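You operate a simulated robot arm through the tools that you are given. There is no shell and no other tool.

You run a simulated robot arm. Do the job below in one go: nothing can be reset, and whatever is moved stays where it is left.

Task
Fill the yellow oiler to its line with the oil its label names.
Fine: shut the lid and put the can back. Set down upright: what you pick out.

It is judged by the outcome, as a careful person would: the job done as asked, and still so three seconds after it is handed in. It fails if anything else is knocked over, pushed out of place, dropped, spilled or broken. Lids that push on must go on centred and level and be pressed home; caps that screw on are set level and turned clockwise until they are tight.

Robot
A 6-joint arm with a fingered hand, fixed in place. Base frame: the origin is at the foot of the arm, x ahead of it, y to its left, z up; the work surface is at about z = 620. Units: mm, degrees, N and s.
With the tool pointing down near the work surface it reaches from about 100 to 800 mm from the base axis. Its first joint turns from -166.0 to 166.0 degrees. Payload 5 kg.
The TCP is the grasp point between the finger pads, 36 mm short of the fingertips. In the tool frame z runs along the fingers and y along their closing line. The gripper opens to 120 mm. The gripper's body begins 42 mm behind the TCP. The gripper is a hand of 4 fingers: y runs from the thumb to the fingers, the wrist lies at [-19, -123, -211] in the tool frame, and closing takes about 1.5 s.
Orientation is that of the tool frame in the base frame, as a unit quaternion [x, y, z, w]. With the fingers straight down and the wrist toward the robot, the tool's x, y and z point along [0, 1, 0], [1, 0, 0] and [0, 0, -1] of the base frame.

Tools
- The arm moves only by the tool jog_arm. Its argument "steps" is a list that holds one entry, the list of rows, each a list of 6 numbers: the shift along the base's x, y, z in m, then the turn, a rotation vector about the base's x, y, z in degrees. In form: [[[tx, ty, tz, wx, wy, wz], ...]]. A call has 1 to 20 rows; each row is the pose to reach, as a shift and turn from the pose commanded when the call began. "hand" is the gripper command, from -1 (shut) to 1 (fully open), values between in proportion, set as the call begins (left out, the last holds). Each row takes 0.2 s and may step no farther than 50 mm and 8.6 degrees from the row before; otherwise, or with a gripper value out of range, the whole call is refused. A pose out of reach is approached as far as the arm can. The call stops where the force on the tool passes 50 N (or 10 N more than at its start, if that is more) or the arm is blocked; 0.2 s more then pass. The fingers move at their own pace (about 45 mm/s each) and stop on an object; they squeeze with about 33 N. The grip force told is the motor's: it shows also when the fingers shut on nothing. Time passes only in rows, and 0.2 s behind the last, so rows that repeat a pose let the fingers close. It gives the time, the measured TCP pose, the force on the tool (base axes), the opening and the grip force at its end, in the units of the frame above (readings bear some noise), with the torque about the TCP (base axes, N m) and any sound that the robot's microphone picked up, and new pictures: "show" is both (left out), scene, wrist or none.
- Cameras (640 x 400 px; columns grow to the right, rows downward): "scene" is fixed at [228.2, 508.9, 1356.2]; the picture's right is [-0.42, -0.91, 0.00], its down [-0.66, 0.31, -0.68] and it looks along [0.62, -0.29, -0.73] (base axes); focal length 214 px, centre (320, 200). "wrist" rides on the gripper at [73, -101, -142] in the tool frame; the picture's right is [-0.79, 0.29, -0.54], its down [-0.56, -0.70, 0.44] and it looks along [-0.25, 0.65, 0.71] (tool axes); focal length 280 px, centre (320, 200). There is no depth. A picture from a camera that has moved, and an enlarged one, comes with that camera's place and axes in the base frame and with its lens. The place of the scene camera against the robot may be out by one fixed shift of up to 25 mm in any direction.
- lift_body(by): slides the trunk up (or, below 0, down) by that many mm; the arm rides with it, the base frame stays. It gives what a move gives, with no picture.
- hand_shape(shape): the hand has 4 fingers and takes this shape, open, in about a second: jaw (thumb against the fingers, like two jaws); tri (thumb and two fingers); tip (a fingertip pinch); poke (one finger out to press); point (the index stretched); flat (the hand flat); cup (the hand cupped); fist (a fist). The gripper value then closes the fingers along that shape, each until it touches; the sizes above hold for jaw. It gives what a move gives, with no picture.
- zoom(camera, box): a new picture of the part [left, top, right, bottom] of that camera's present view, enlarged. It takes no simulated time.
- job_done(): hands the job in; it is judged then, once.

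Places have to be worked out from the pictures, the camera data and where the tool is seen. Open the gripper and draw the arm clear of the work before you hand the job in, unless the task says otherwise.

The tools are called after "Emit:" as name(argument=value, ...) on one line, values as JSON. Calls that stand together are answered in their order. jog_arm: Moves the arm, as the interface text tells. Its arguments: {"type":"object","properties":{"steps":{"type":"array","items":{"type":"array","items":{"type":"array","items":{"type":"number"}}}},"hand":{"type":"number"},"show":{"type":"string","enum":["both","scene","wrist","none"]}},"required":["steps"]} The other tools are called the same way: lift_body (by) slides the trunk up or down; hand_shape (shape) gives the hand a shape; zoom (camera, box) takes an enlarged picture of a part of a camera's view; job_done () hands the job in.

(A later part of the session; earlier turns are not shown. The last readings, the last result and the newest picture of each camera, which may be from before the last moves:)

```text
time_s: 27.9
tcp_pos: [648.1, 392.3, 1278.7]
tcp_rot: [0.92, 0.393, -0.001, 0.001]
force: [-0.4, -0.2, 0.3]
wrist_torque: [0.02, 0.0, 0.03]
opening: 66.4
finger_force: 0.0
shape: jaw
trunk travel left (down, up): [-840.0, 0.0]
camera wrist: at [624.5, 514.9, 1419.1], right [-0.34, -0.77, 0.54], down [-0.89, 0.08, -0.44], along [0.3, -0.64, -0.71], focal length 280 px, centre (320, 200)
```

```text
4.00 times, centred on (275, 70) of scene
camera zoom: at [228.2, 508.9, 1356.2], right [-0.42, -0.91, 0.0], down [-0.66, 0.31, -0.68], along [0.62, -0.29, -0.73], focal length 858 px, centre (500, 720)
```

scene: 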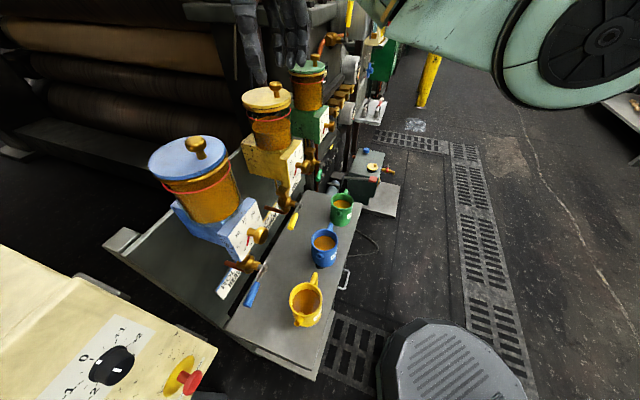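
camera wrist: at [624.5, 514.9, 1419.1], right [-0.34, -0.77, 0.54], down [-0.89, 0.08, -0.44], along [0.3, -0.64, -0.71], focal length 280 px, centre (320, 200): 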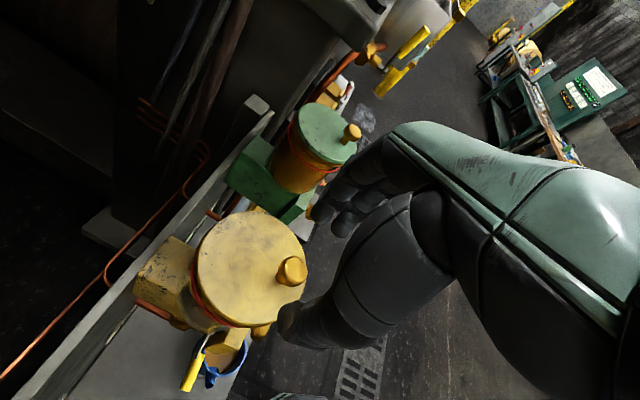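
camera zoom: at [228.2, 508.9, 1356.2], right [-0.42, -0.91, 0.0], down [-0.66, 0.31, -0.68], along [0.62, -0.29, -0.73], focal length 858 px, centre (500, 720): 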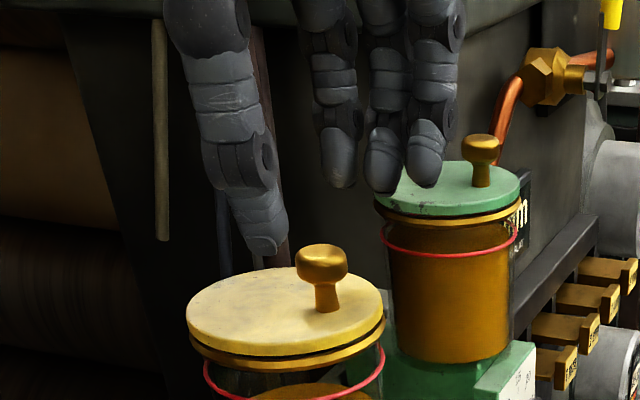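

The knob sits between the thumb and the first two fingers and the scene camera's offset is consistent (~10–15 mm). I descend 40 mm so the fingertips sit just above the lid beside the knob.

Emit:
jog_arm(steps=[[[-0.001, -0.001, -0.01, 0, 0, 0], [-0.002, -0.002, -0.02, 0, 0, 0], [-0.002, -0.002, -0.03, 0, 0, 0], [-0.002, -0.002, -0.04, 0, 0, 0]]], show="both")

```text
time_s: 28.9
tcp_pos: [644.9, 391.4, 1239.9]
tcp_rot: [0.92, 0.392, 0.0, 0.001]
force: [1.1, 0.5, 0.5]
wrist_torque: [0.0, 0.02, 0.02]
opening: 66.2
finger_force: 0.0
shape: jaw
trunk travel left (down, up): [-840.0, 0.0]
camera wrist: at [622.3, 513.3, 1379.7], right [-0.34, -0.77, 0.54], down [-0.89, 0.08, -0.44], along [0.3, -0.64, -0.71], focal length 280 px, centre (320, 200)
```

scene: 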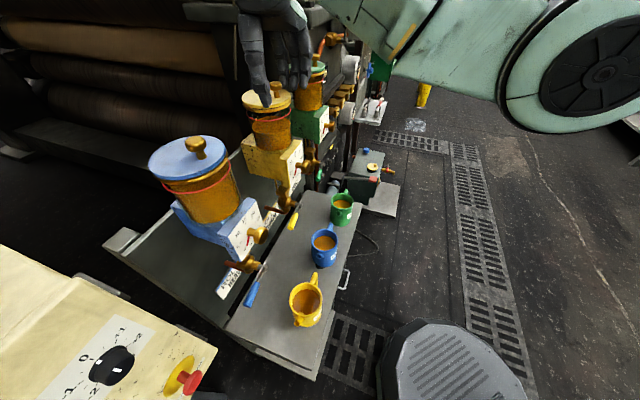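
wrist: 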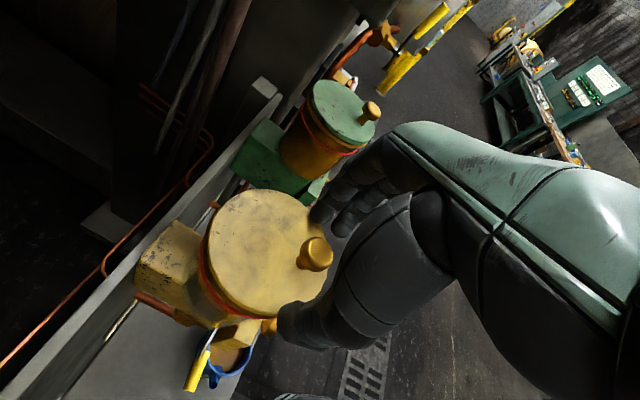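

Emit:
zoom(camera="wrist", box=[200, 180, 400, 360])

Emit:
zoom(camera="scene", box=[225, 40, 325, 120])

```text
2.22 times, centred on (300, 270) of wrist
camera zoom: at [622.3, 513.3, 1379.7], right [-0.34, -0.77, 0.54], down [-0.89, 0.08, -0.44], along [0.3, -0.64, -0.71], focal length 623 px, centre (364, 44)
```

zoom: 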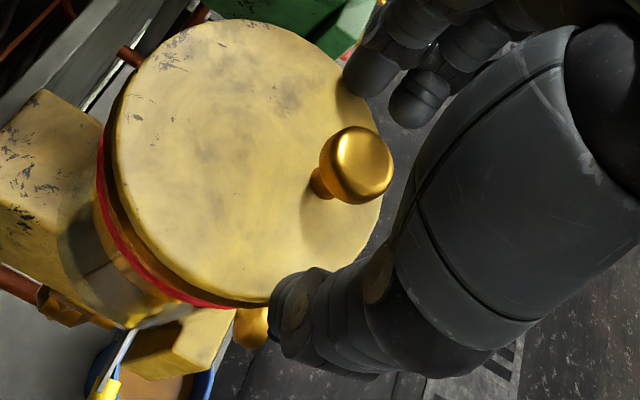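

```text
5.00 times, centred on (275, 80) of scene
camera zoom: at [228.2, 508.9, 1356.2], right [-0.42, -0.91, 0.0], down [-0.66, 0.31, -0.68], along [0.62, -0.29, -0.73], focal length 1072 px, centre (545, 800)
```

zoom: 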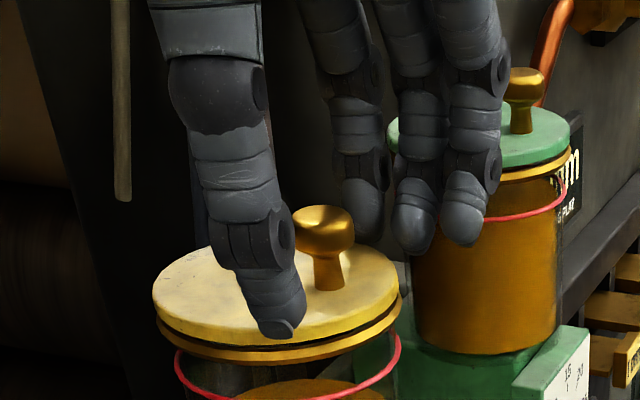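

The knob lies on the line between the thumb and the fingertips. I close the hand on it without moving the arm.

Emit:
jog_arm(steps=[[[0, 0, 0, 0, 0, 0], [0, 0, 0, 0, 0, 0], [0, 0, 0, 0, 0, 0], [0, 0, 0, 0, 0, 0], [0, 0, 0, 0, 0, 0], [0, 0, 0, 0, 0, 0], [0, 0, 0, 0, 0, 0]]], hand=-1, show="both")

```text
time_s: 30.5
tcp_pos: [642.4, 393.6, 1239.9]
tcp_rot: [0.92, 0.393, 0.0, 0.002]
force: [-14.0, 16.3, -1.1]
wrist_torque: [0.38, 0.4, 0.01]
opening: 18.6
finger_force: 33.3
shape: jaw
trunk travel left (down, up): [-840.0, 0.0]
camera wrist: at [619.1, 516.9, 1380.2], right [-0.34, -0.77, 0.54], down [-0.89, 0.08, -0.44], along [0.3, -0.64, -0.71], focal length 280 px, centre (320, 200)
```

scene: 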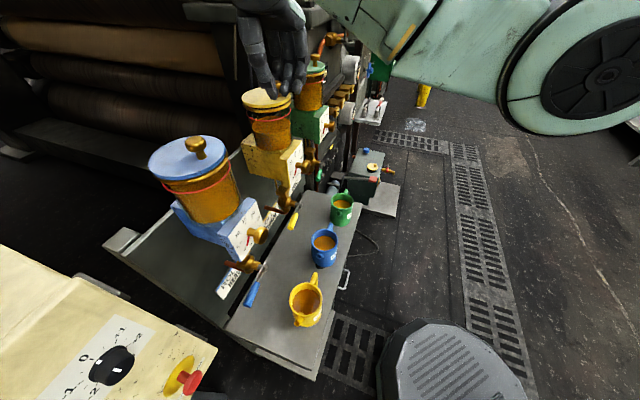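
wrist: 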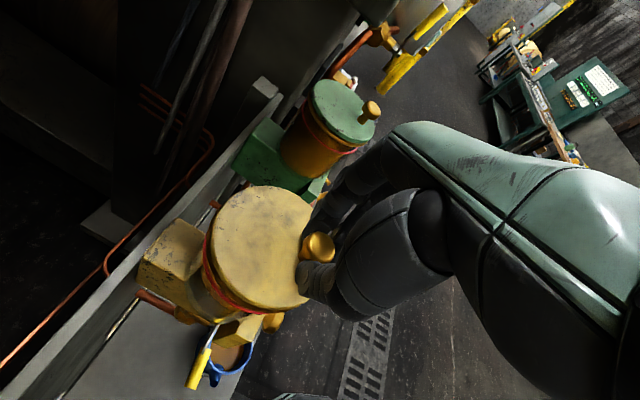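

The knob is held (18.6 mm, 33 N) and the lid resists sideways, as a hinged lid would. I relieve the side load by shifting the command 3 mm and lift very slightly to feel how the lid moves.

Emit:
jog_arm(steps=[[[-0.0025, 0.0022, 0.0, 0, 0, 0], [-0.0025, 0.0022, 0.003, 0, 0, 0], [-0.0025, 0.0022, 0.006, 0, 0, 0], [-0.0025, 0.0022, 0.01, 0, 0, 0]]], show="both")

```text
time_s: 31.5
tcp_pos: [643.7, 396.9, 1249.0]
tcp_rot: [0.92, 0.392, -0.001, 0.002]
force: [-4.4, 12.3, -4.9]
wrist_torque: [0.24, 0.24, 0.01]
opening: 18.2
finger_force: 32.6
shape: jaw
trunk travel left (down, up): [-840.0, 0.0]
camera wrist: at [619.8, 519.3, 1388.5], right [-0.34, -0.77, 0.55], down [-0.89, 0.08, -0.44], along [0.3, -0.64, -0.71], focal length 280 px, centre (320, 200)
```

scene: 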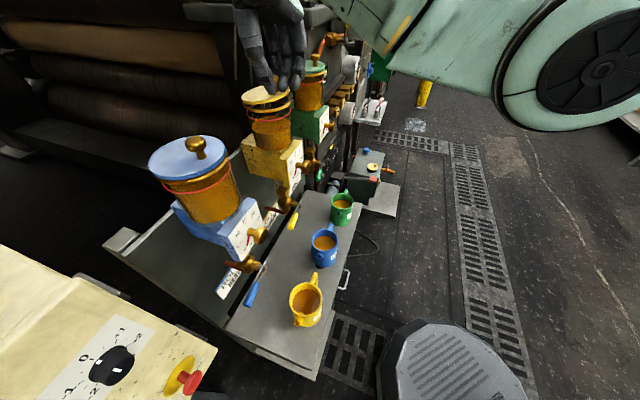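
wrist: 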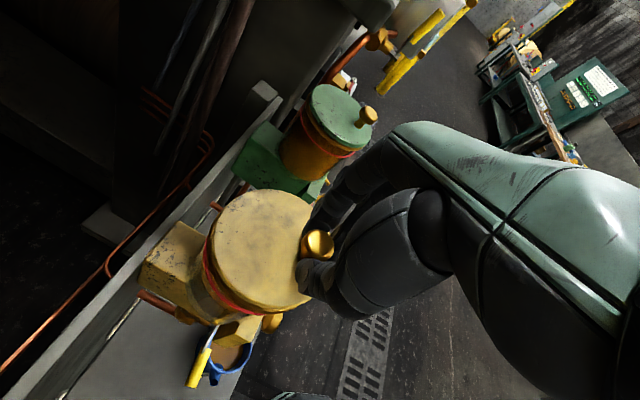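

Emit:
zoom(camera="scene", box=[225, 60, 325, 140])

Emit:
zoom(camera="wrist", box=[180, 170, 360, 330])

```text
5.00 times, centred on (275, 100) of scene
camera zoom: at [228.2, 508.9, 1356.2], right [-0.42, -0.91, 0.0], down [-0.66, 0.31, -0.68], along [0.62, -0.29, -0.73], focal length 1072 px, centre (545, 700)
```

zoom: 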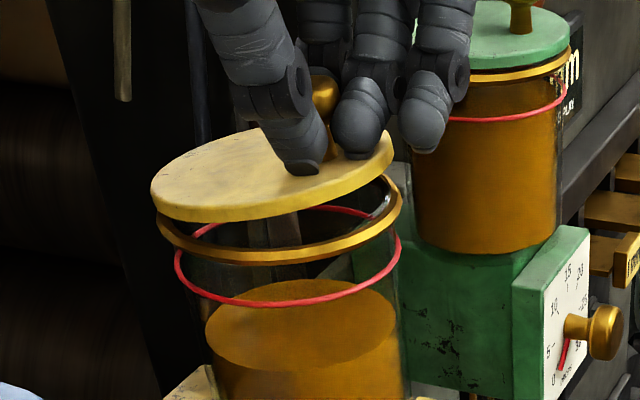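

```text
2.50 times, centred on (270, 250) of wrist
camera zoom: at [619.8, 519.3, 1388.5], right [-0.34, -0.77, 0.55], down [-0.89, 0.08, -0.44], along [0.3, -0.64, -0.71], focal length 701 px, centre (445, 75)
```

zoom: 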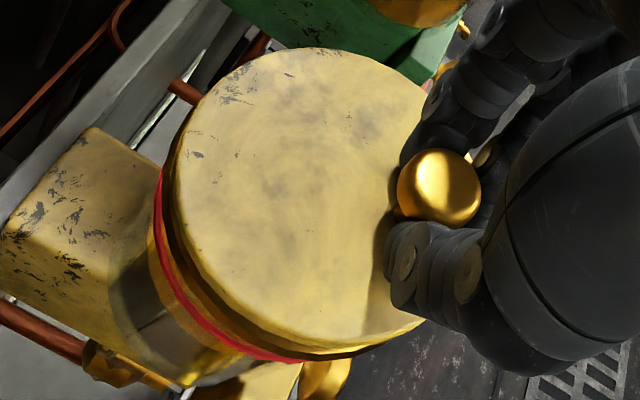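

The front of the lid rises while the back stays on the ring: it is hinged at the back. I test here, at a small opening, whether the hinge holds by itself by opening the hand a little.

Emit:
jog_arm(steps=[[[0, 0, 0, 0, 0, 0], [0, 0, 0, 0, 0, 0], [0, 0, 0, 0, 0, 0], [0, 0, 0, 0, 0, 0]]], hand=-0.3, show="both")

Emit:
zoom(camera="scene", box=[225, 60, 325, 140])

```text
time_s: 32.5
tcp_pos: [642.9, 392.8, 1248.9]
tcp_rot: [0.92, 0.393, -0.001, 0.0]
force: [-0.5, -1.0, -0.7]
wrist_torque: [0.02, 0.02, -0.03]
opening: 41.8
finger_force: 0.0
shape: jaw
trunk travel left (down, up): [-840.0, 0.0]
camera wrist: at [620.6, 514.6, 1390.2], right [-0.34, -0.77, 0.54], down [-0.89, 0.08, -0.44], along [0.3, -0.64, -0.71], focal length 280 px, centre (320, 200)
```

scene: 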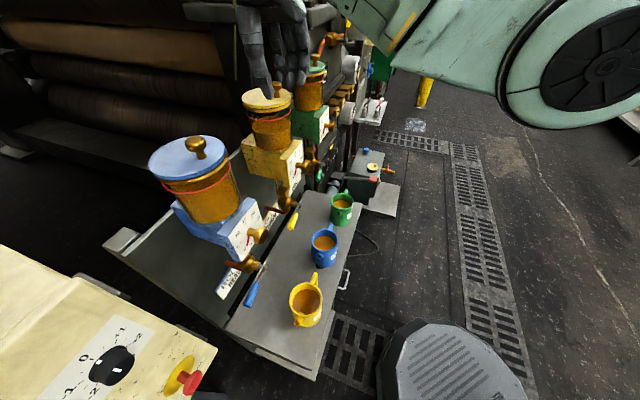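
wrist: 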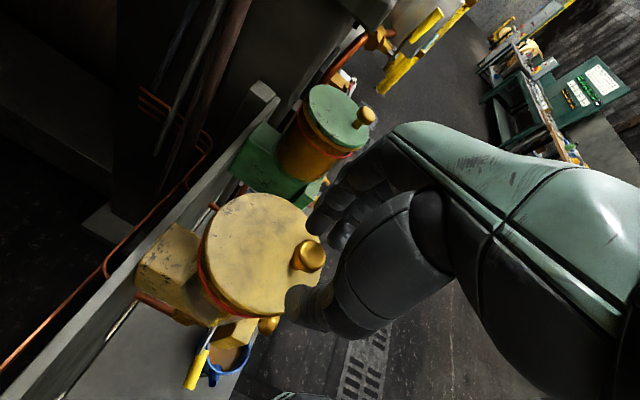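

```text
5.00 times, centred on (275, 100) of scene
camera zoom: at [228.2, 508.9, 1356.2], right [-0.42, -0.91, 0.0], down [-0.66, 0.31, -0.68], along [0.62, -0.29, -0.73], focal length 1072 px, centre (545, 700)
```

zoom: 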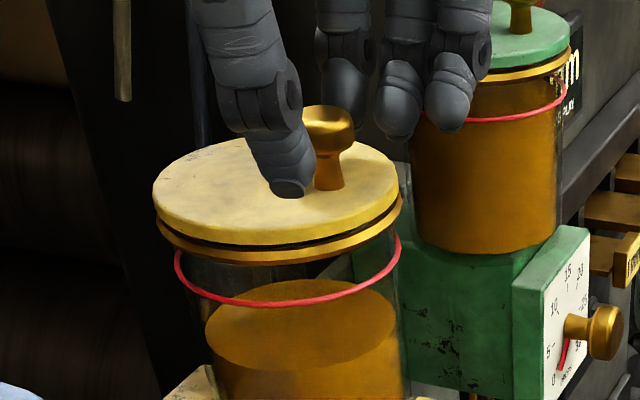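

The lid fell shut, so it's a free hinge that must be swung past upright. The third finger would foul the lid on the way, so I back up and try the "tri" hand shape to see whether it tucks that finger away.

Emit:
jog_arm(steps=[[[0, 0, 0.012, 0, 0, 0], [0, 0, 0.025, 0, 0, 0], [0.002, 0.002, 0.04, 0, 0, 0], [0.004, 0.004, 0.05, 0, 0, 0]]], hand=0.1, show="none")

Emit:
hand_shape(shape="tri")

Emit:
zoom(camera="scene", box=[215, 20, 335, 120])

Emit:
zoom(camera="wrist", box=[180, 100, 500, 380])

```text
time_s: 33.5
tcp_pos: [648.2, 397.6, 1297.8]
tcp_rot: [0.92, 0.393, 0.0, 0.002]
force: [-0.6, 0.4, -0.6]
wrist_torque: [0.01, -0.02, 0.01]
opening: 65.7
finger_force: 0.1
shape: jaw
trunk travel left (down, up): [-840.0, 0.0]
```

```text
time_s: 34.4
tcp_pos: [648.2, 398.0, 1298.3]
tcp_rot: [0.919, 0.394, 0.001, 0.002]
force: [1.2, -0.3, 0.0]
wrist_torque: [0.06, 0.01, 0.0]
opening: 119.9
finger_force: 0.0
shape: tri
trunk travel left (down, up): [-840.0, 0.0]
```

```text
4.00 times, centred on (275, 70) of scene
camera zoom: at [228.2, 508.9, 1356.2], right [-0.42, -0.91, 0.0], down [-0.66, 0.31, -0.68], along [0.62, -0.29, -0.73], focal length 858 px, centre (500, 720)
```

zoom: 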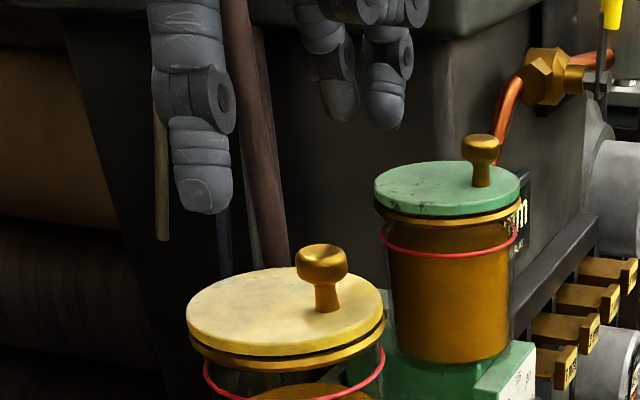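

```text
1.43 times, centred on (340, 240) of wrist
camera zoom: at [624.5, 519.4, 1439.0], right [-0.34, -0.77, 0.54], down [-0.89, 0.08, -0.44], along [0.3, -0.63, -0.71], focal length 401 px, centre (291, 143)
```

zoom: 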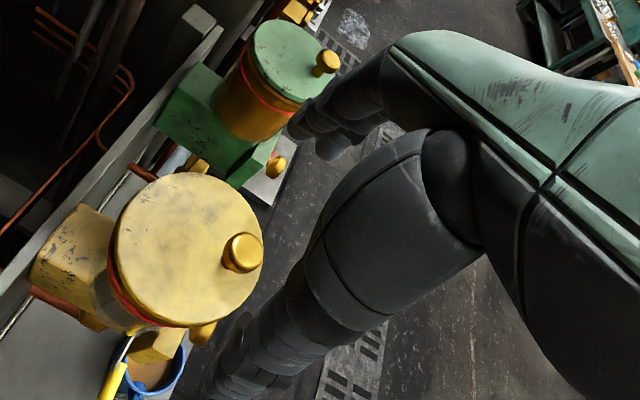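

"tri" keeps the thumb and two fingers and folds the third away — good for following the lid. I move over the knob with the correct side offset and descend to grip height.

Emit:
jog_arm(steps=[[[-0.003, -0.001, -0.01, 0, 0, 0], [-0.007, -0.0025, -0.02, 0, 0, 0], [-0.007, -0.0025, -0.03, 0, 0, 0], [-0.007, -0.0025, -0.04, 0, 0, 0], [-0.007, -0.0025, -0.05, 0, 0, 0], [-0.007, -0.0025, -0.055, 0, 0, 0]]], hand=0.1, show="both")

Emit:
zoom(camera="wrist", box=[200, 160, 420, 360])

Emit:
zoom(camera="scene", box=[225, 40, 325, 120])

```text
time_s: 35.8
tcp_pos: [638.9, 392.2, 1244.1]
tcp_rot: [0.92, 0.392, -0.001, 0.001]
force: [0.0, 0.0, 0.1]
wrist_torque: [0.0, -0.01, -0.01]
opening: 66.7
finger_force: 0.1
shape: tri
trunk travel left (down, up): [-840.0, 0.0]
camera wrist: at [617.0, 516.2, 1384.2], right [-0.34, -0.77, 0.54], down [-0.89, 0.08, -0.44], along [0.3, -0.64, -0.71], focal length 280 px, centre (320, 200)
```

scene: 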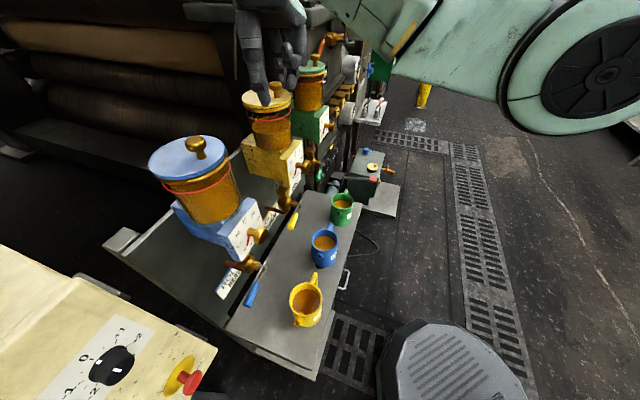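
wrist: 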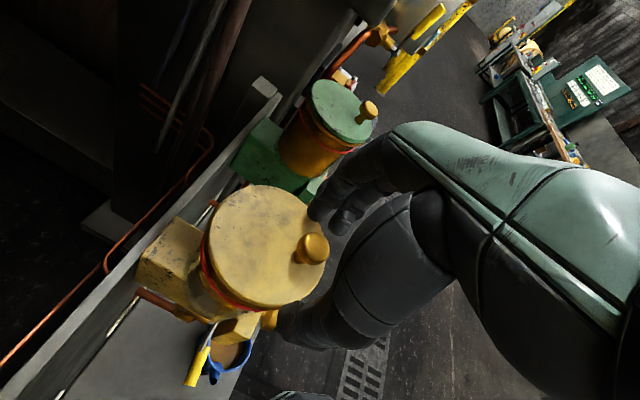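

```text
2.00 times, centred on (310, 260) of wrist
camera zoom: at [617.0, 516.2, 1384.2], right [-0.34, -0.77, 0.54], down [-0.89, 0.08, -0.44], along [0.3, -0.64, -0.71], focal length 561 px, centre (340, 80)
```

zoom: 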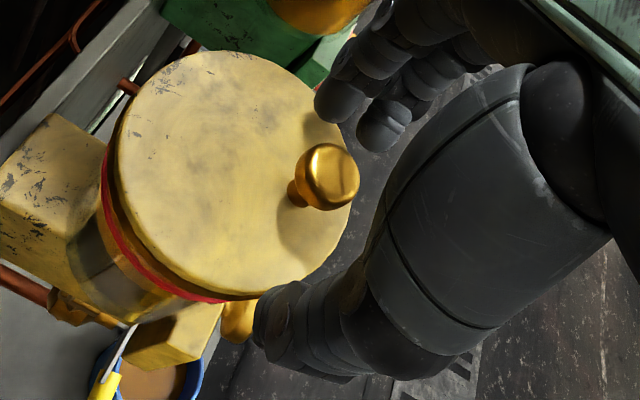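

```text
5.00 times, centred on (275, 80) of scene
camera zoom: at [228.2, 508.9, 1356.2], right [-0.42, -0.91, 0.0], down [-0.66, 0.31, -0.68], along [0.62, -0.29, -0.73], focal length 1072 px, centre (545, 800)
```

zoom: 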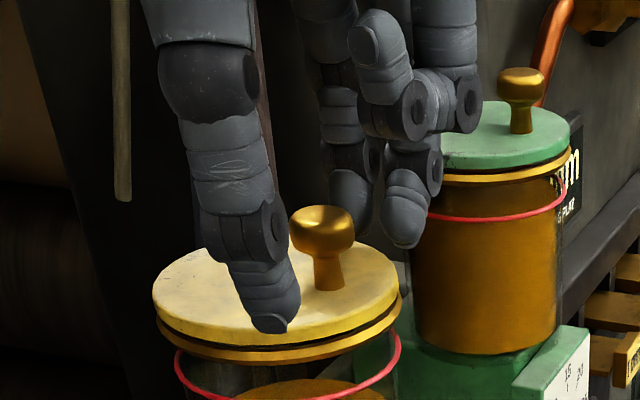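

Aligned again. I close the three-finger grip on the knob.

Emit:
jog_arm(steps=[[[0.0015, 0.0015, -0.001, 0, 0, 0], [0.0015, 0.0015, -0.001, 0, 0, 0], [0.0015, 0.0015, -0.001, 0, 0, 0], [0.0015, 0.0015, -0.001, 0, 0, 0], [0.0015, 0.0015, -0.001, 0, 0, 0], [0.0015, 0.0015, -0.001, 0, 0, 0]]], hand=-1, show="none")

```text
time_s: 37.2
tcp_pos: [639.3, 397.6, 1243.6]
tcp_rot: [0.919, 0.393, -0.001, 0.001]
force: [-2.4, 3.8, 0.0]
wrist_torque: [0.1, 0.06, -0.03]
opening: 13.4
finger_force: 32.8
shape: tri
trunk travel left (down, up): [-840.0, 0.0]
```

The knob is held with little side load. I lift along the hinge arc to about 30° and check the forces and view.

Emit:
jog_arm(steps=[[[0.0019, 0.0019, 0.0065, 0, 0, 0], [0.0042, 0.0043, 0.0128, 0, 0, 0], [0.0069, 0.007, 0.0187, 0, 0, 0], [0.0099, 0.0101, 0.0243, 0, 0, 0], [0.0133, 0.0135, 0.0295, 0, 0, 0], [0.0169, 0.0173, 0.0342, 0, 0, 0]]], show="both")

Emit:
zoom(camera="scene", box=[225, 40, 325, 120])

Emit:
zoom(camera="wrist", box=[180, 140, 400, 340])

```text
time_s: 38.6
tcp_pos: [656.8, 412.1, 1278.1]
tcp_rot: [0.92, 0.393, 0.0, 0.001]
force: [-10.9, -3.1, -2.7]
wrist_torque: [-0.47, 0.82, -0.03]
opening: 12.7
finger_force: 33.3
shape: tri
trunk travel left (down, up): [-840.0, 0.0]
camera wrist: at [633.3, 534.8, 1419.4], right [-0.34, -0.77, 0.54], down [-0.89, 0.08, -0.44], along [0.3, -0.64, -0.71], focal length 280 px, centre (320, 200)
```

scene: 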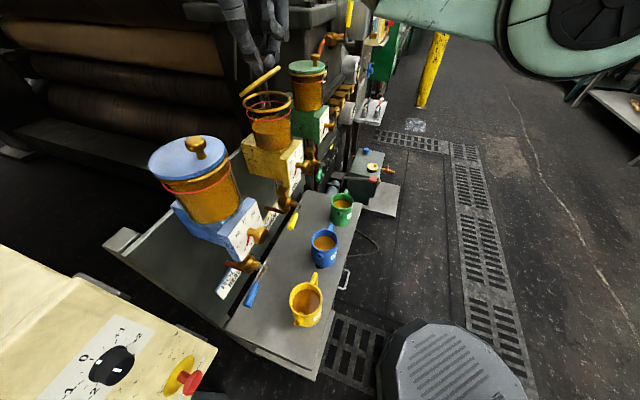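
wrist: 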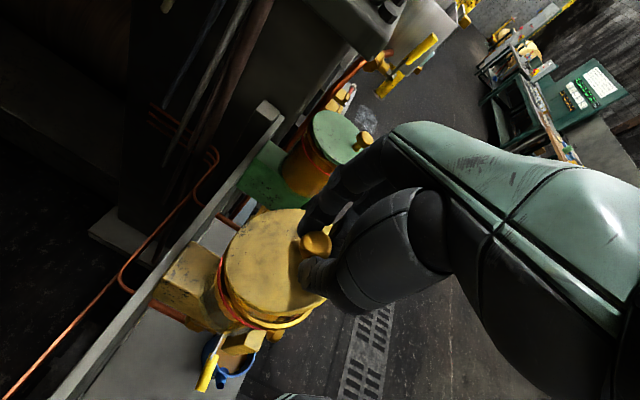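

```text
5.00 times, centred on (275, 80) of scene
camera zoom: at [228.2, 508.9, 1356.2], right [-0.42, -0.91, 0.0], down [-0.66, 0.31, -0.68], along [0.62, -0.29, -0.73], focal length 1072 px, centre (545, 800)
```

zoom: 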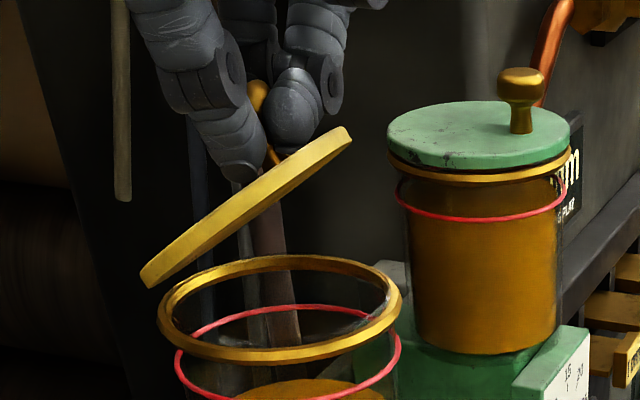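

```text
2.00 times, centred on (290, 240) of wrist
camera zoom: at [633.3, 534.8, 1419.4], right [-0.34, -0.77, 0.54], down [-0.89, 0.08, -0.44], along [0.3, -0.64, -0.71], focal length 561 px, centre (380, 120)
```

zoom: 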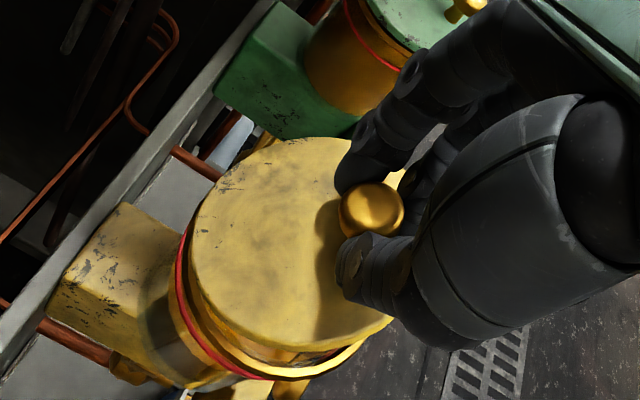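

The lid follows well (about 28° open) with small forces. I continue along the arc to about 60°.

Emit:
jog_arm(steps=[[[0.0029, 0.0029, 0.0043, 0, 0, 0], [0.0071, 0.0072, 0.0081, 0, 0, 0], [0.0115, 0.0117, 0.0113, 0, 0, 0], [0.016, 0.0164, 0.014, 0, 0, 0], [0.0207, 0.0211, 0.0161, 0, 0, 0], [0.0256, 0.0261, 0.0176, 0, 0, 0]]], show="both")

Emit:
zoom(camera="scene", box=[225, 20, 325, 100])

Emit:
zoom(camera="wrist", box=[180, 140, 400, 340])

```text
time_s: 40.0
tcp_pos: [681.3, 436.9, 1299.0]
tcp_rot: [0.92, 0.392, 0.001, 0.0]
force: [-7.0, -11.3, 11.5]
wrist_torque: [-0.74, 0.69, -0.06]
opening: 12.9
finger_force: 33.0
shape: tri
trunk travel left (down, up): [-840.0, 0.0]
camera wrist: at [658.7, 557.9, 1439.5], right [-0.34, -0.77, 0.54], down [-0.89, 0.08, -0.45], along [0.3, -0.63, -0.71], focal length 280 px, centre (320, 200)
```

scene: 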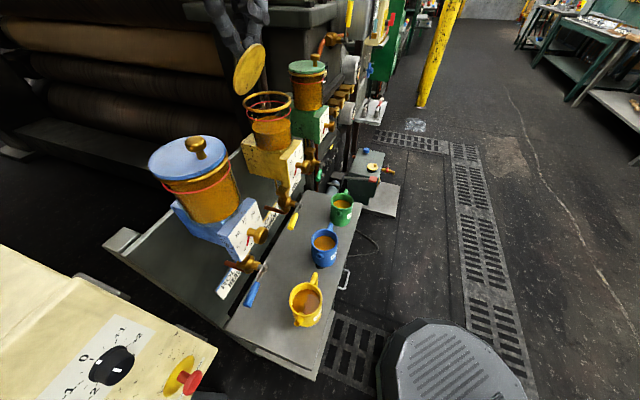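
wrist: 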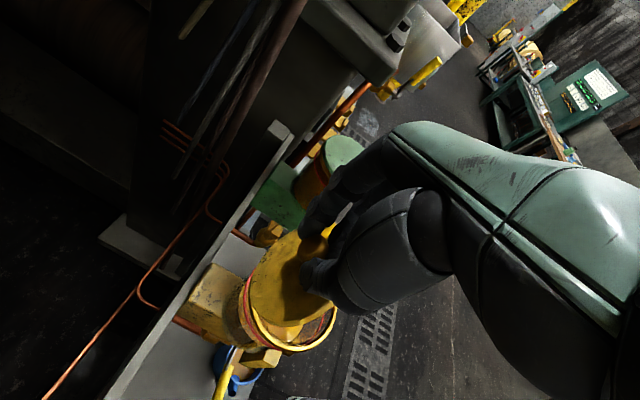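

```text
5.00 times, centred on (275, 60) of scene
camera zoom: at [228.2, 508.9, 1356.2], right [-0.42, -0.91, 0.0], down [-0.66, 0.31, -0.68], along [0.62, -0.29, -0.73], focal length 1072 px, centre (545, 900)
```

zoom: 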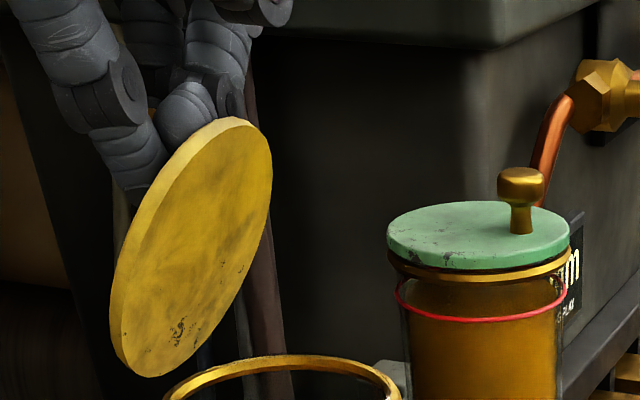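

```text
2.00 times, centred on (290, 240) of wrist
camera zoom: at [658.7, 557.9, 1439.5], right [-0.34, -0.77, 0.54], down [-0.89, 0.08, -0.45], along [0.3, -0.63, -0.71], focal length 561 px, centre (380, 120)
```

zoom: 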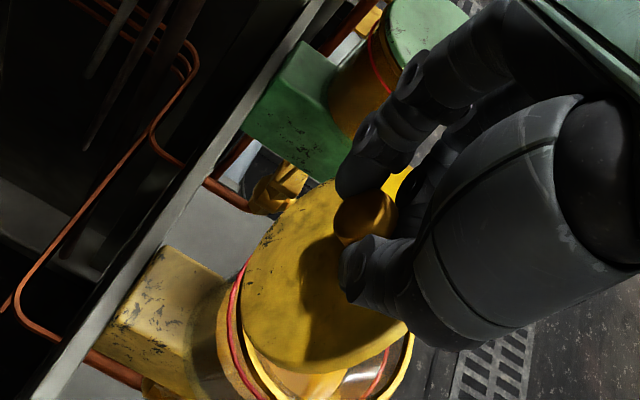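

About 55° open; the forces show my arc radius is slightly short, so the hinge lies a bit farther back. I widen the arc and go on a little further.

Emit:
jog_arm(steps=[[[0.0014, 0.0014, 0.005, 0, 0, 0], [0.0053, 0.0054, 0.0097, 0, 0, 0], [0.01, 0.0102, 0.0112, 0, 0, 0], [0.0147, 0.015, 0.0121, 0, 0, 0]]], show="scene")

Emit:
zoom(camera="scene", box=[205, 10, 325, 110])

Emit:
zoom(camera="wrist", box=[180, 140, 400, 340])

```text
time_s: 41.0
tcp_pos: [698.2, 456.7, 1306.2]
tcp_rot: [0.92, 0.393, -0.003, 0.0]
force: [-4.8, 0.5, -8.0]
wrist_torque: [-0.09, 0.33, 0.11]
opening: 10.4
finger_force: 33.0
shape: tri
trunk travel left (down, up): [-840.0, 0.0]
```

scene: 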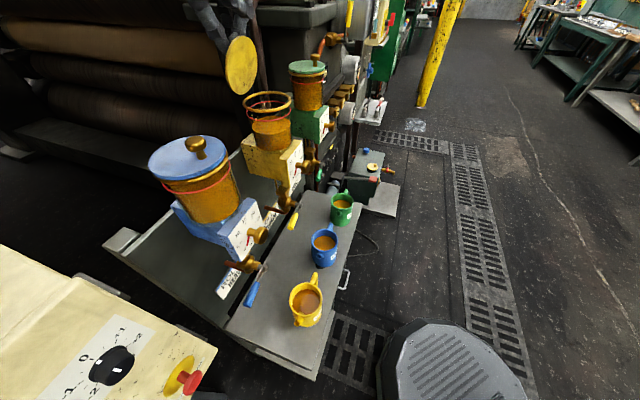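

```text
4.00 times, centred on (265, 60) of scene
camera zoom: at [228.2, 508.9, 1356.2], right [-0.42, -0.91, 0.0], down [-0.66, 0.31, -0.68], along [0.62, -0.29, -0.73], focal length 858 px, centre (540, 760)
```

zoom: 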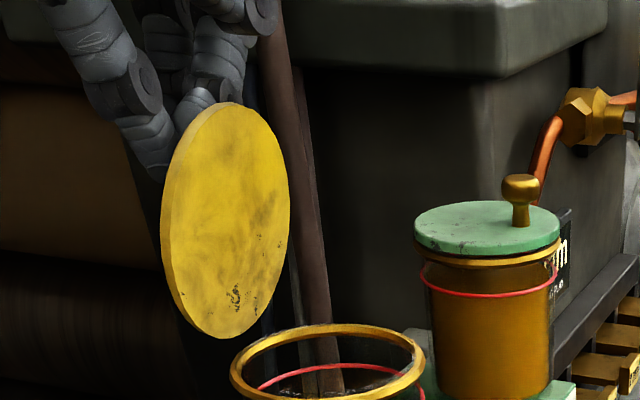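

```text
2.00 times, centred on (290, 240) of wrist
camera zoom: at [675.1, 577.8, 1446.2], right [-0.34, -0.77, 0.54], down [-0.89, 0.08, -0.44], along [0.3, -0.63, -0.71], focal length 561 px, centre (380, 120)
```

zoom: 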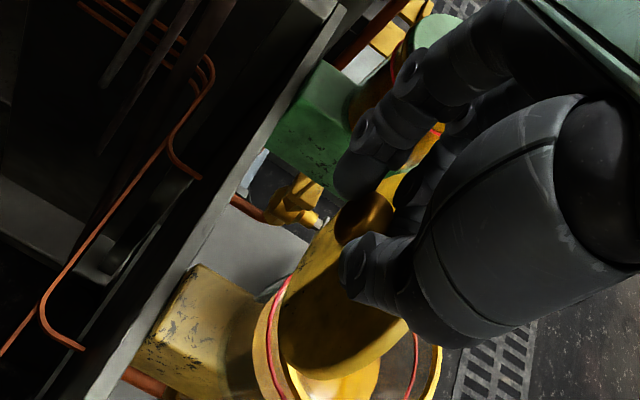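

About 65° open and the wider arc fits (small forces). I carry on round to just short of upright.

Emit:
jog_arm(steps=[[[0.0048, 0.0049, 0.0004, 0, 0, 0], [0.0095, 0.0097, 0.0004, 0, 0, 0], [0.0143, 0.0146, 0.0, 0, 0, 0], [0.019, 0.0194, -0.001, 0, 0, 0], [0.0237, 0.0241, -0.0024, 0, 0, 0]]], show="scene")

Emit:
zoom(camera="scene", box=[205, 10, 325, 110])

Emit:
zoom(camera="wrist", box=[180, 140, 400, 340])

```text
time_s: 42.2
tcp_pos: [703.9, 466.1, 1310.9]
tcp_rot: [0.92, 0.392, 0.001, 0.001]
force: [-9.2, 12.7, 13.0]
wrist_torque: [0.32, 0.23, 0.04]
opening: 9.9
finger_force: 32.8
shape: tri
out of reach, approached as far as the arm can: row 3, 4, 5
trunk travel left (down, up): [-840.0, 0.0]
```

scene: 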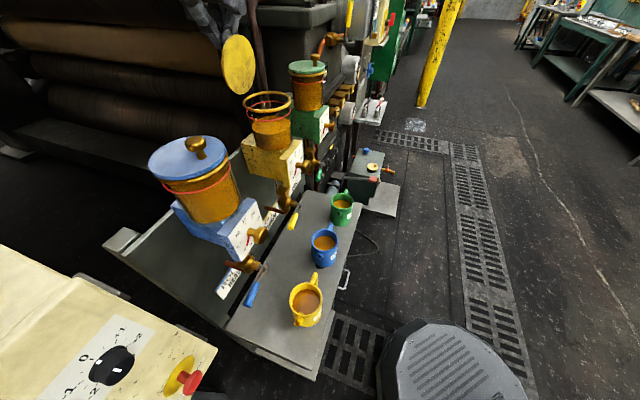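

```text
4.00 times, centred on (265, 60) of scene
camera zoom: at [228.2, 508.9, 1356.2], right [-0.42, -0.91, 0.0], down [-0.66, 0.31, -0.68], along [0.62, -0.29, -0.73], focal length 858 px, centre (540, 760)
```

zoom: 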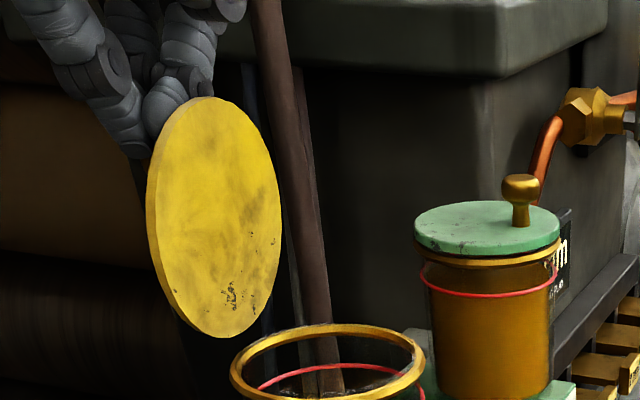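

```text
2.00 times, centred on (290, 240) of wrist
camera zoom: at [680.6, 588.2, 1450.4], right [-0.34, -0.77, 0.54], down [-0.89, 0.08, -0.45], along [0.3, -0.63, -0.71], focal length 561 px, centre (380, 120)
```

zoom: 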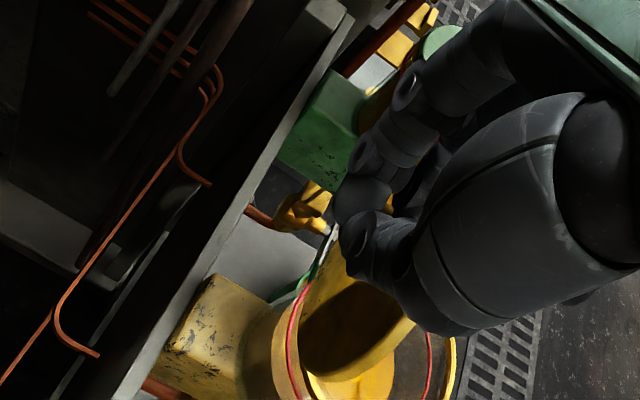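

The arm reached its maximum stretch with the lid near 72°. Tilting the fingers forward about the row axis pulls the wrist back and buys reach, so I continue the arc while tilting the hand a few degrees.

Emit:
jog_arm(steps=[[[0.002, 0.002, -0.002, 2.86, -2.8, 0], [0.0044, 0.0045, -0.0035, 4.3, -4.2, 0], [0.0079, 0.0081, -0.0046, 5.7, -5.6, 0], [0.0113, 0.0116, -0.0063, 8.6, -8.4, 0]]], show="scene")

Emit:
zoom(camera="scene", box=[205, 10, 325, 110])

```text
time_s: 43.2
tcp_pos: [714.1, 476.1, 1303.6]
tcp_rot: [0.915, 0.39, 0.097, -0.039]
force: [-9.8, 14.2, 16.9]
wrist_torque: [-0.05, 0.38, 0.24]
opening: 10.4
finger_force: 33.0
shape: tri
trunk travel left (down, up): [-840.0, 0.0]
```

scene: 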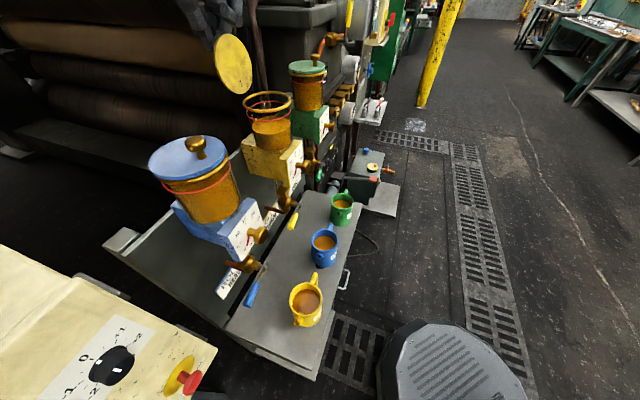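

```text
4.00 times, centred on (265, 60) of scene
camera zoom: at [228.2, 508.9, 1356.2], right [-0.42, -0.91, 0.0], down [-0.66, 0.31, -0.68], along [0.62, -0.29, -0.73], focal length 858 px, centre (540, 760)
```

zoom: 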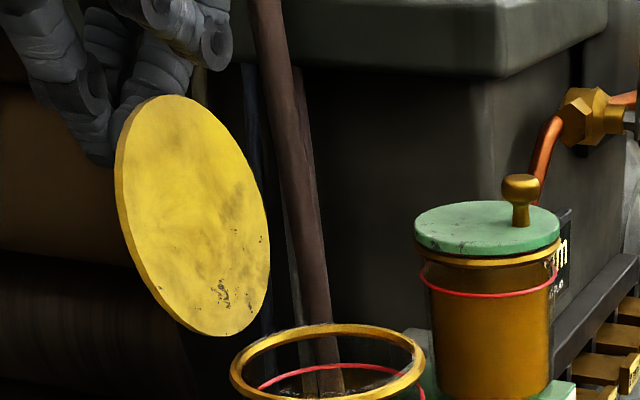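

It follows and the lid is close to upright. I go on, easing the sideways and upward load slightly.

Emit:
jog_arm(steps=[[[0.0028, 0.0041, -0.0012, 2.86, -2.8, 0], [0.0055, 0.0081, -0.003, 5.7, -5.6, 0], [0.0081, 0.0119, -0.006, 8.6, -8.4, 0], [0.0113, 0.0152, -0.0096, 11.4, -11.2, 0]]], show="both")

Emit:
zoom(camera="scene", box=[205, 10, 325, 110])

Emit:
zoom(camera="wrist", box=[180, 140, 400, 340])

```text
time_s: 44.2
tcp_pos: [727.0, 486.3, 1298.8]
tcp_rot: [0.892, 0.38, 0.228, -0.092]
force: [-3.6, -6.0, 30.3]
wrist_torque: [-0.7, 0.02, 0.15]
opening: 10.3
finger_force: 32.6
shape: tri
trunk travel left (down, up): [-840.0, 0.0]
camera wrist: at [650.1, 553.0, 1455.7], right [-0.46, -0.88, 0.1], down [-0.69, 0.28, -0.66], along [0.56, -0.37, -0.74], focal length 280 px, centre (320, 200)
```

scene: 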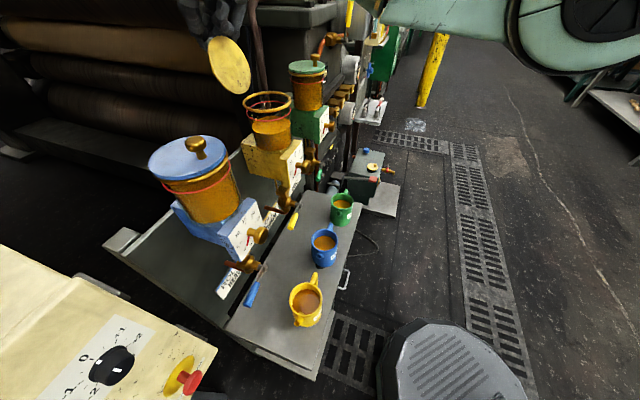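
wrist: 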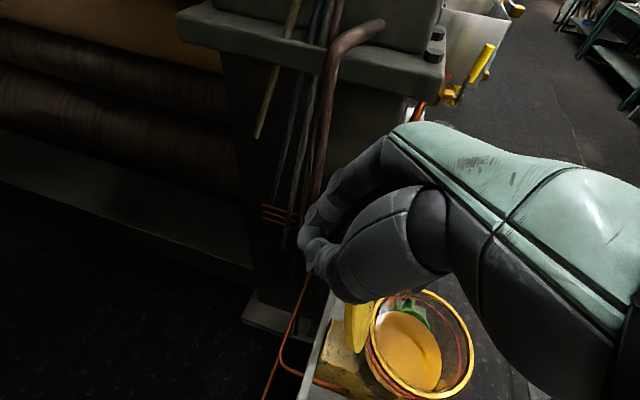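

```text
4.00 times, centred on (265, 60) of scene
camera zoom: at [228.2, 508.9, 1356.2], right [-0.42, -0.91, 0.0], down [-0.66, 0.31, -0.68], along [0.62, -0.29, -0.73], focal length 858 px, centre (540, 760)
```

zoom: 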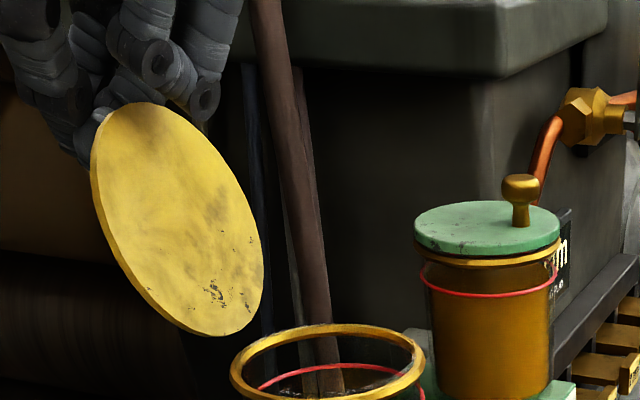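

```text
2.00 times, centred on (290, 240) of wrist
camera zoom: at [650.1, 553.0, 1455.7], right [-0.46, -0.88, 0.1], down [-0.69, 0.28, -0.66], along [0.56, -0.37, -0.74], focal length 561 px, centre (380, 120)
```

zoom: 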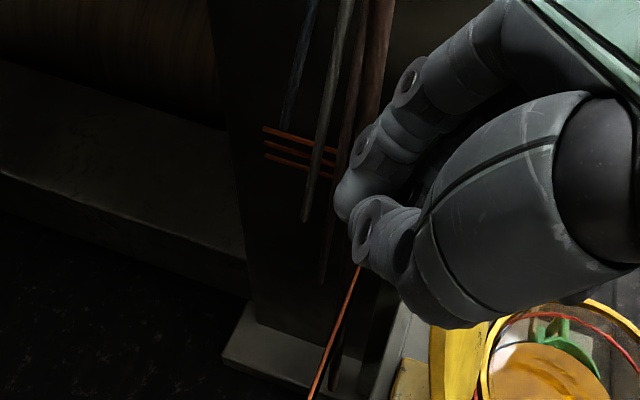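

The lid is about upright, and a finger now rests against its top edge, so from here the hand must turn with the lid. I ease the tilt back while nudging it a little farther past upright.

Emit:
jog_arm(steps=[[[0.0018, 0.0018, 0.0015, -2.86, 2.8, 0], [0.0039, 0.0039, 0.002, -5.7, 5.6, 0], [0.0056, 0.0057, 0.001, -7.1, 7.0, 0]]], show="both")

Emit:
zoom(camera="scene", box=[205, 10, 325, 110])

Emit:
zoom(camera="wrist", box=[260, 160, 460, 400])

```text
time_s: 45.0
tcp_pos: [733.4, 500.3, 1294.7]
tcp_rot: [0.907, 0.39, 0.146, -0.061]
force: [1.2, 4.3, 21.5]
wrist_torque: [-0.28, -0.05, 0.0]
opening: 10.3
finger_force: 33.8
shape: tri
trunk travel left (down, up): [-840.0, 0.0]
camera wrist: at [676.3, 587.6, 1449.9], right [-0.43, -0.86, 0.27], down [-0.78, 0.2, -0.6], along [0.46, -0.46, -0.75], focal length 280 px, centre (320, 200)
```

scene: 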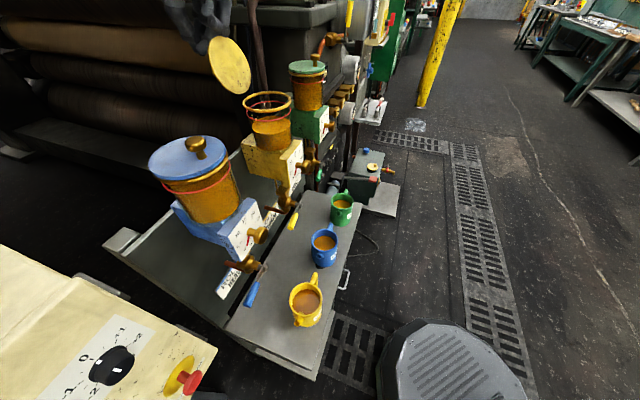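
wrist: 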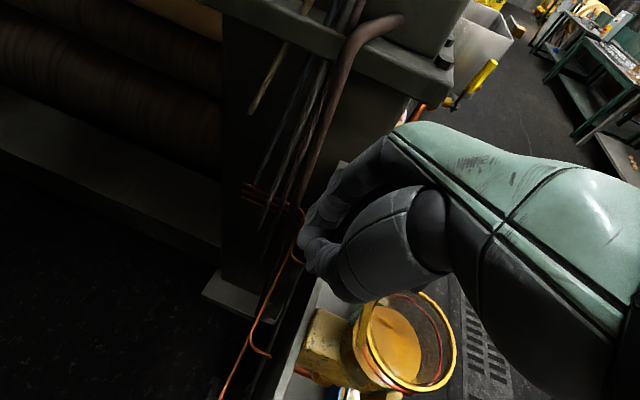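

```text
4.00 times, centred on (265, 60) of scene
camera zoom: at [228.2, 508.9, 1356.2], right [-0.42, -0.91, 0.0], down [-0.66, 0.31, -0.68], along [0.62, -0.29, -0.73], focal length 858 px, centre (540, 760)
```

zoom: 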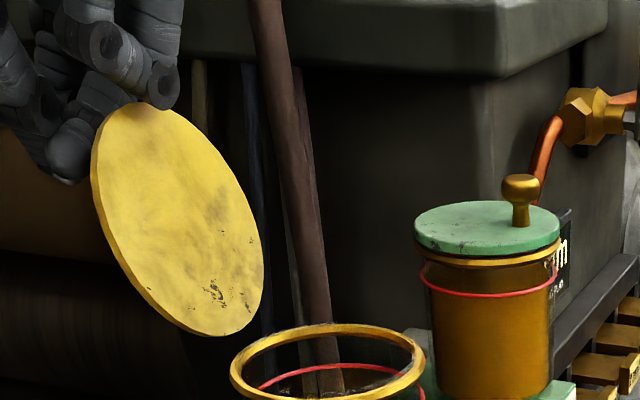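

```text
1.67 times, centred on (360, 280) of wrist
camera zoom: at [676.3, 587.6, 1449.9], right [-0.43, -0.86, 0.27], down [-0.78, 0.2, -0.6], along [0.46, -0.46, -0.75], focal length 467 px, centre (253, 67)
```

zoom: 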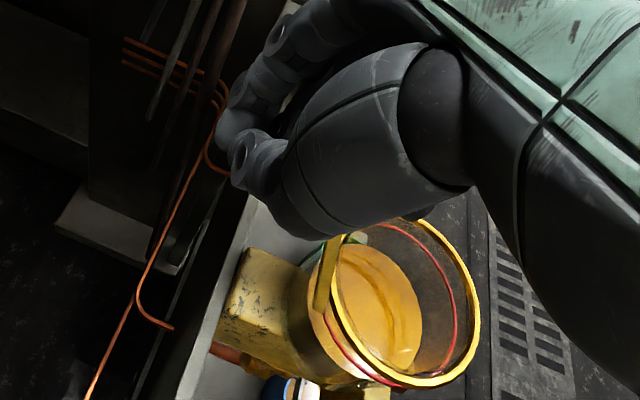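

The lid did not move while the hand slid farther back, so it seems to rest at its stop past upright. I open the hand a little to see whether it stays.

Emit:
jog_arm(steps=[[[0, 0, 0, 0, 0, 0], [0, 0, 0, 0, 0, 0], [0, 0, 0, 0, 0, 0], [0, 0, 0, 0, 0, 0]]], hand=-0.3, show="both")

Emit:
zoom(camera="scene", box=[205, 10, 325, 110])

Emit:
zoom(camera="wrist", box=[260, 160, 460, 400])

```text
time_s: 46.0
tcp_pos: [733.2, 498.5, 1295.9]
tcp_rot: [0.908, 0.388, 0.148, -0.059]
force: [2.0, 18.8, 26.9]
wrist_torque: [0.04, -0.05, 0.06]
opening: 39.2
finger_force: 0.1
shape: tri
trunk travel left (down, up): [-840.0, 0.0]
camera wrist: at [677.0, 586.9, 1451.4], right [-0.43, -0.86, 0.27], down [-0.77, 0.2, -0.6], along [0.46, -0.47, -0.75], focal length 280 px, centre (320, 200)
```

scene: 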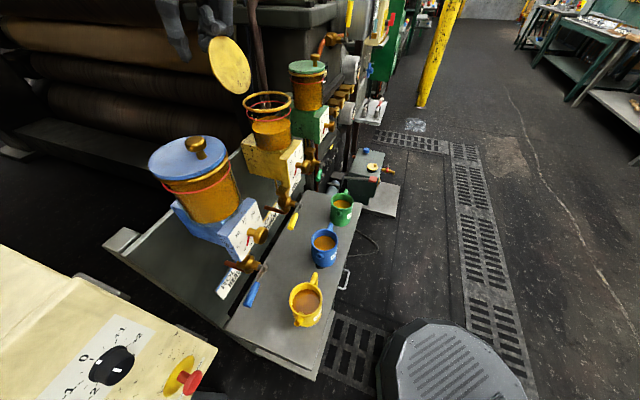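
wrist: 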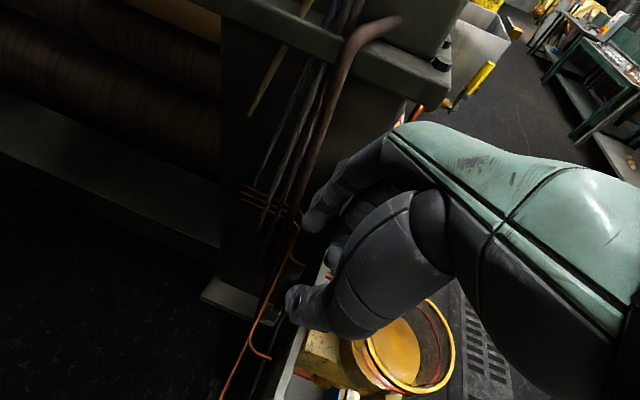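

```text
4.00 times, centred on (265, 60) of scene
camera zoom: at [228.2, 508.9, 1356.2], right [-0.42, -0.91, 0.0], down [-0.66, 0.31, -0.68], along [0.62, -0.29, -0.73], focal length 858 px, centre (540, 760)
```

zoom: 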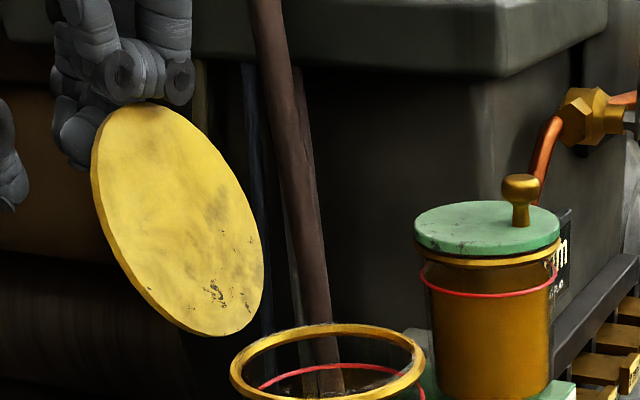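

```text
1.67 times, centred on (360, 280) of wrist
camera zoom: at [677.0, 586.9, 1451.4], right [-0.43, -0.86, 0.27], down [-0.77, 0.2, -0.6], along [0.46, -0.47, -0.75], focal length 467 px, centre (253, 67)
```

zoom: 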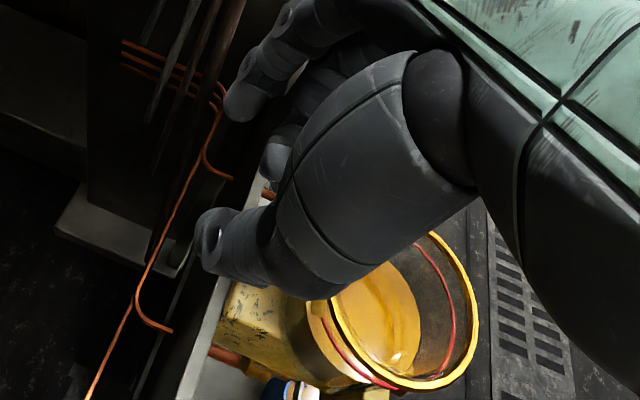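

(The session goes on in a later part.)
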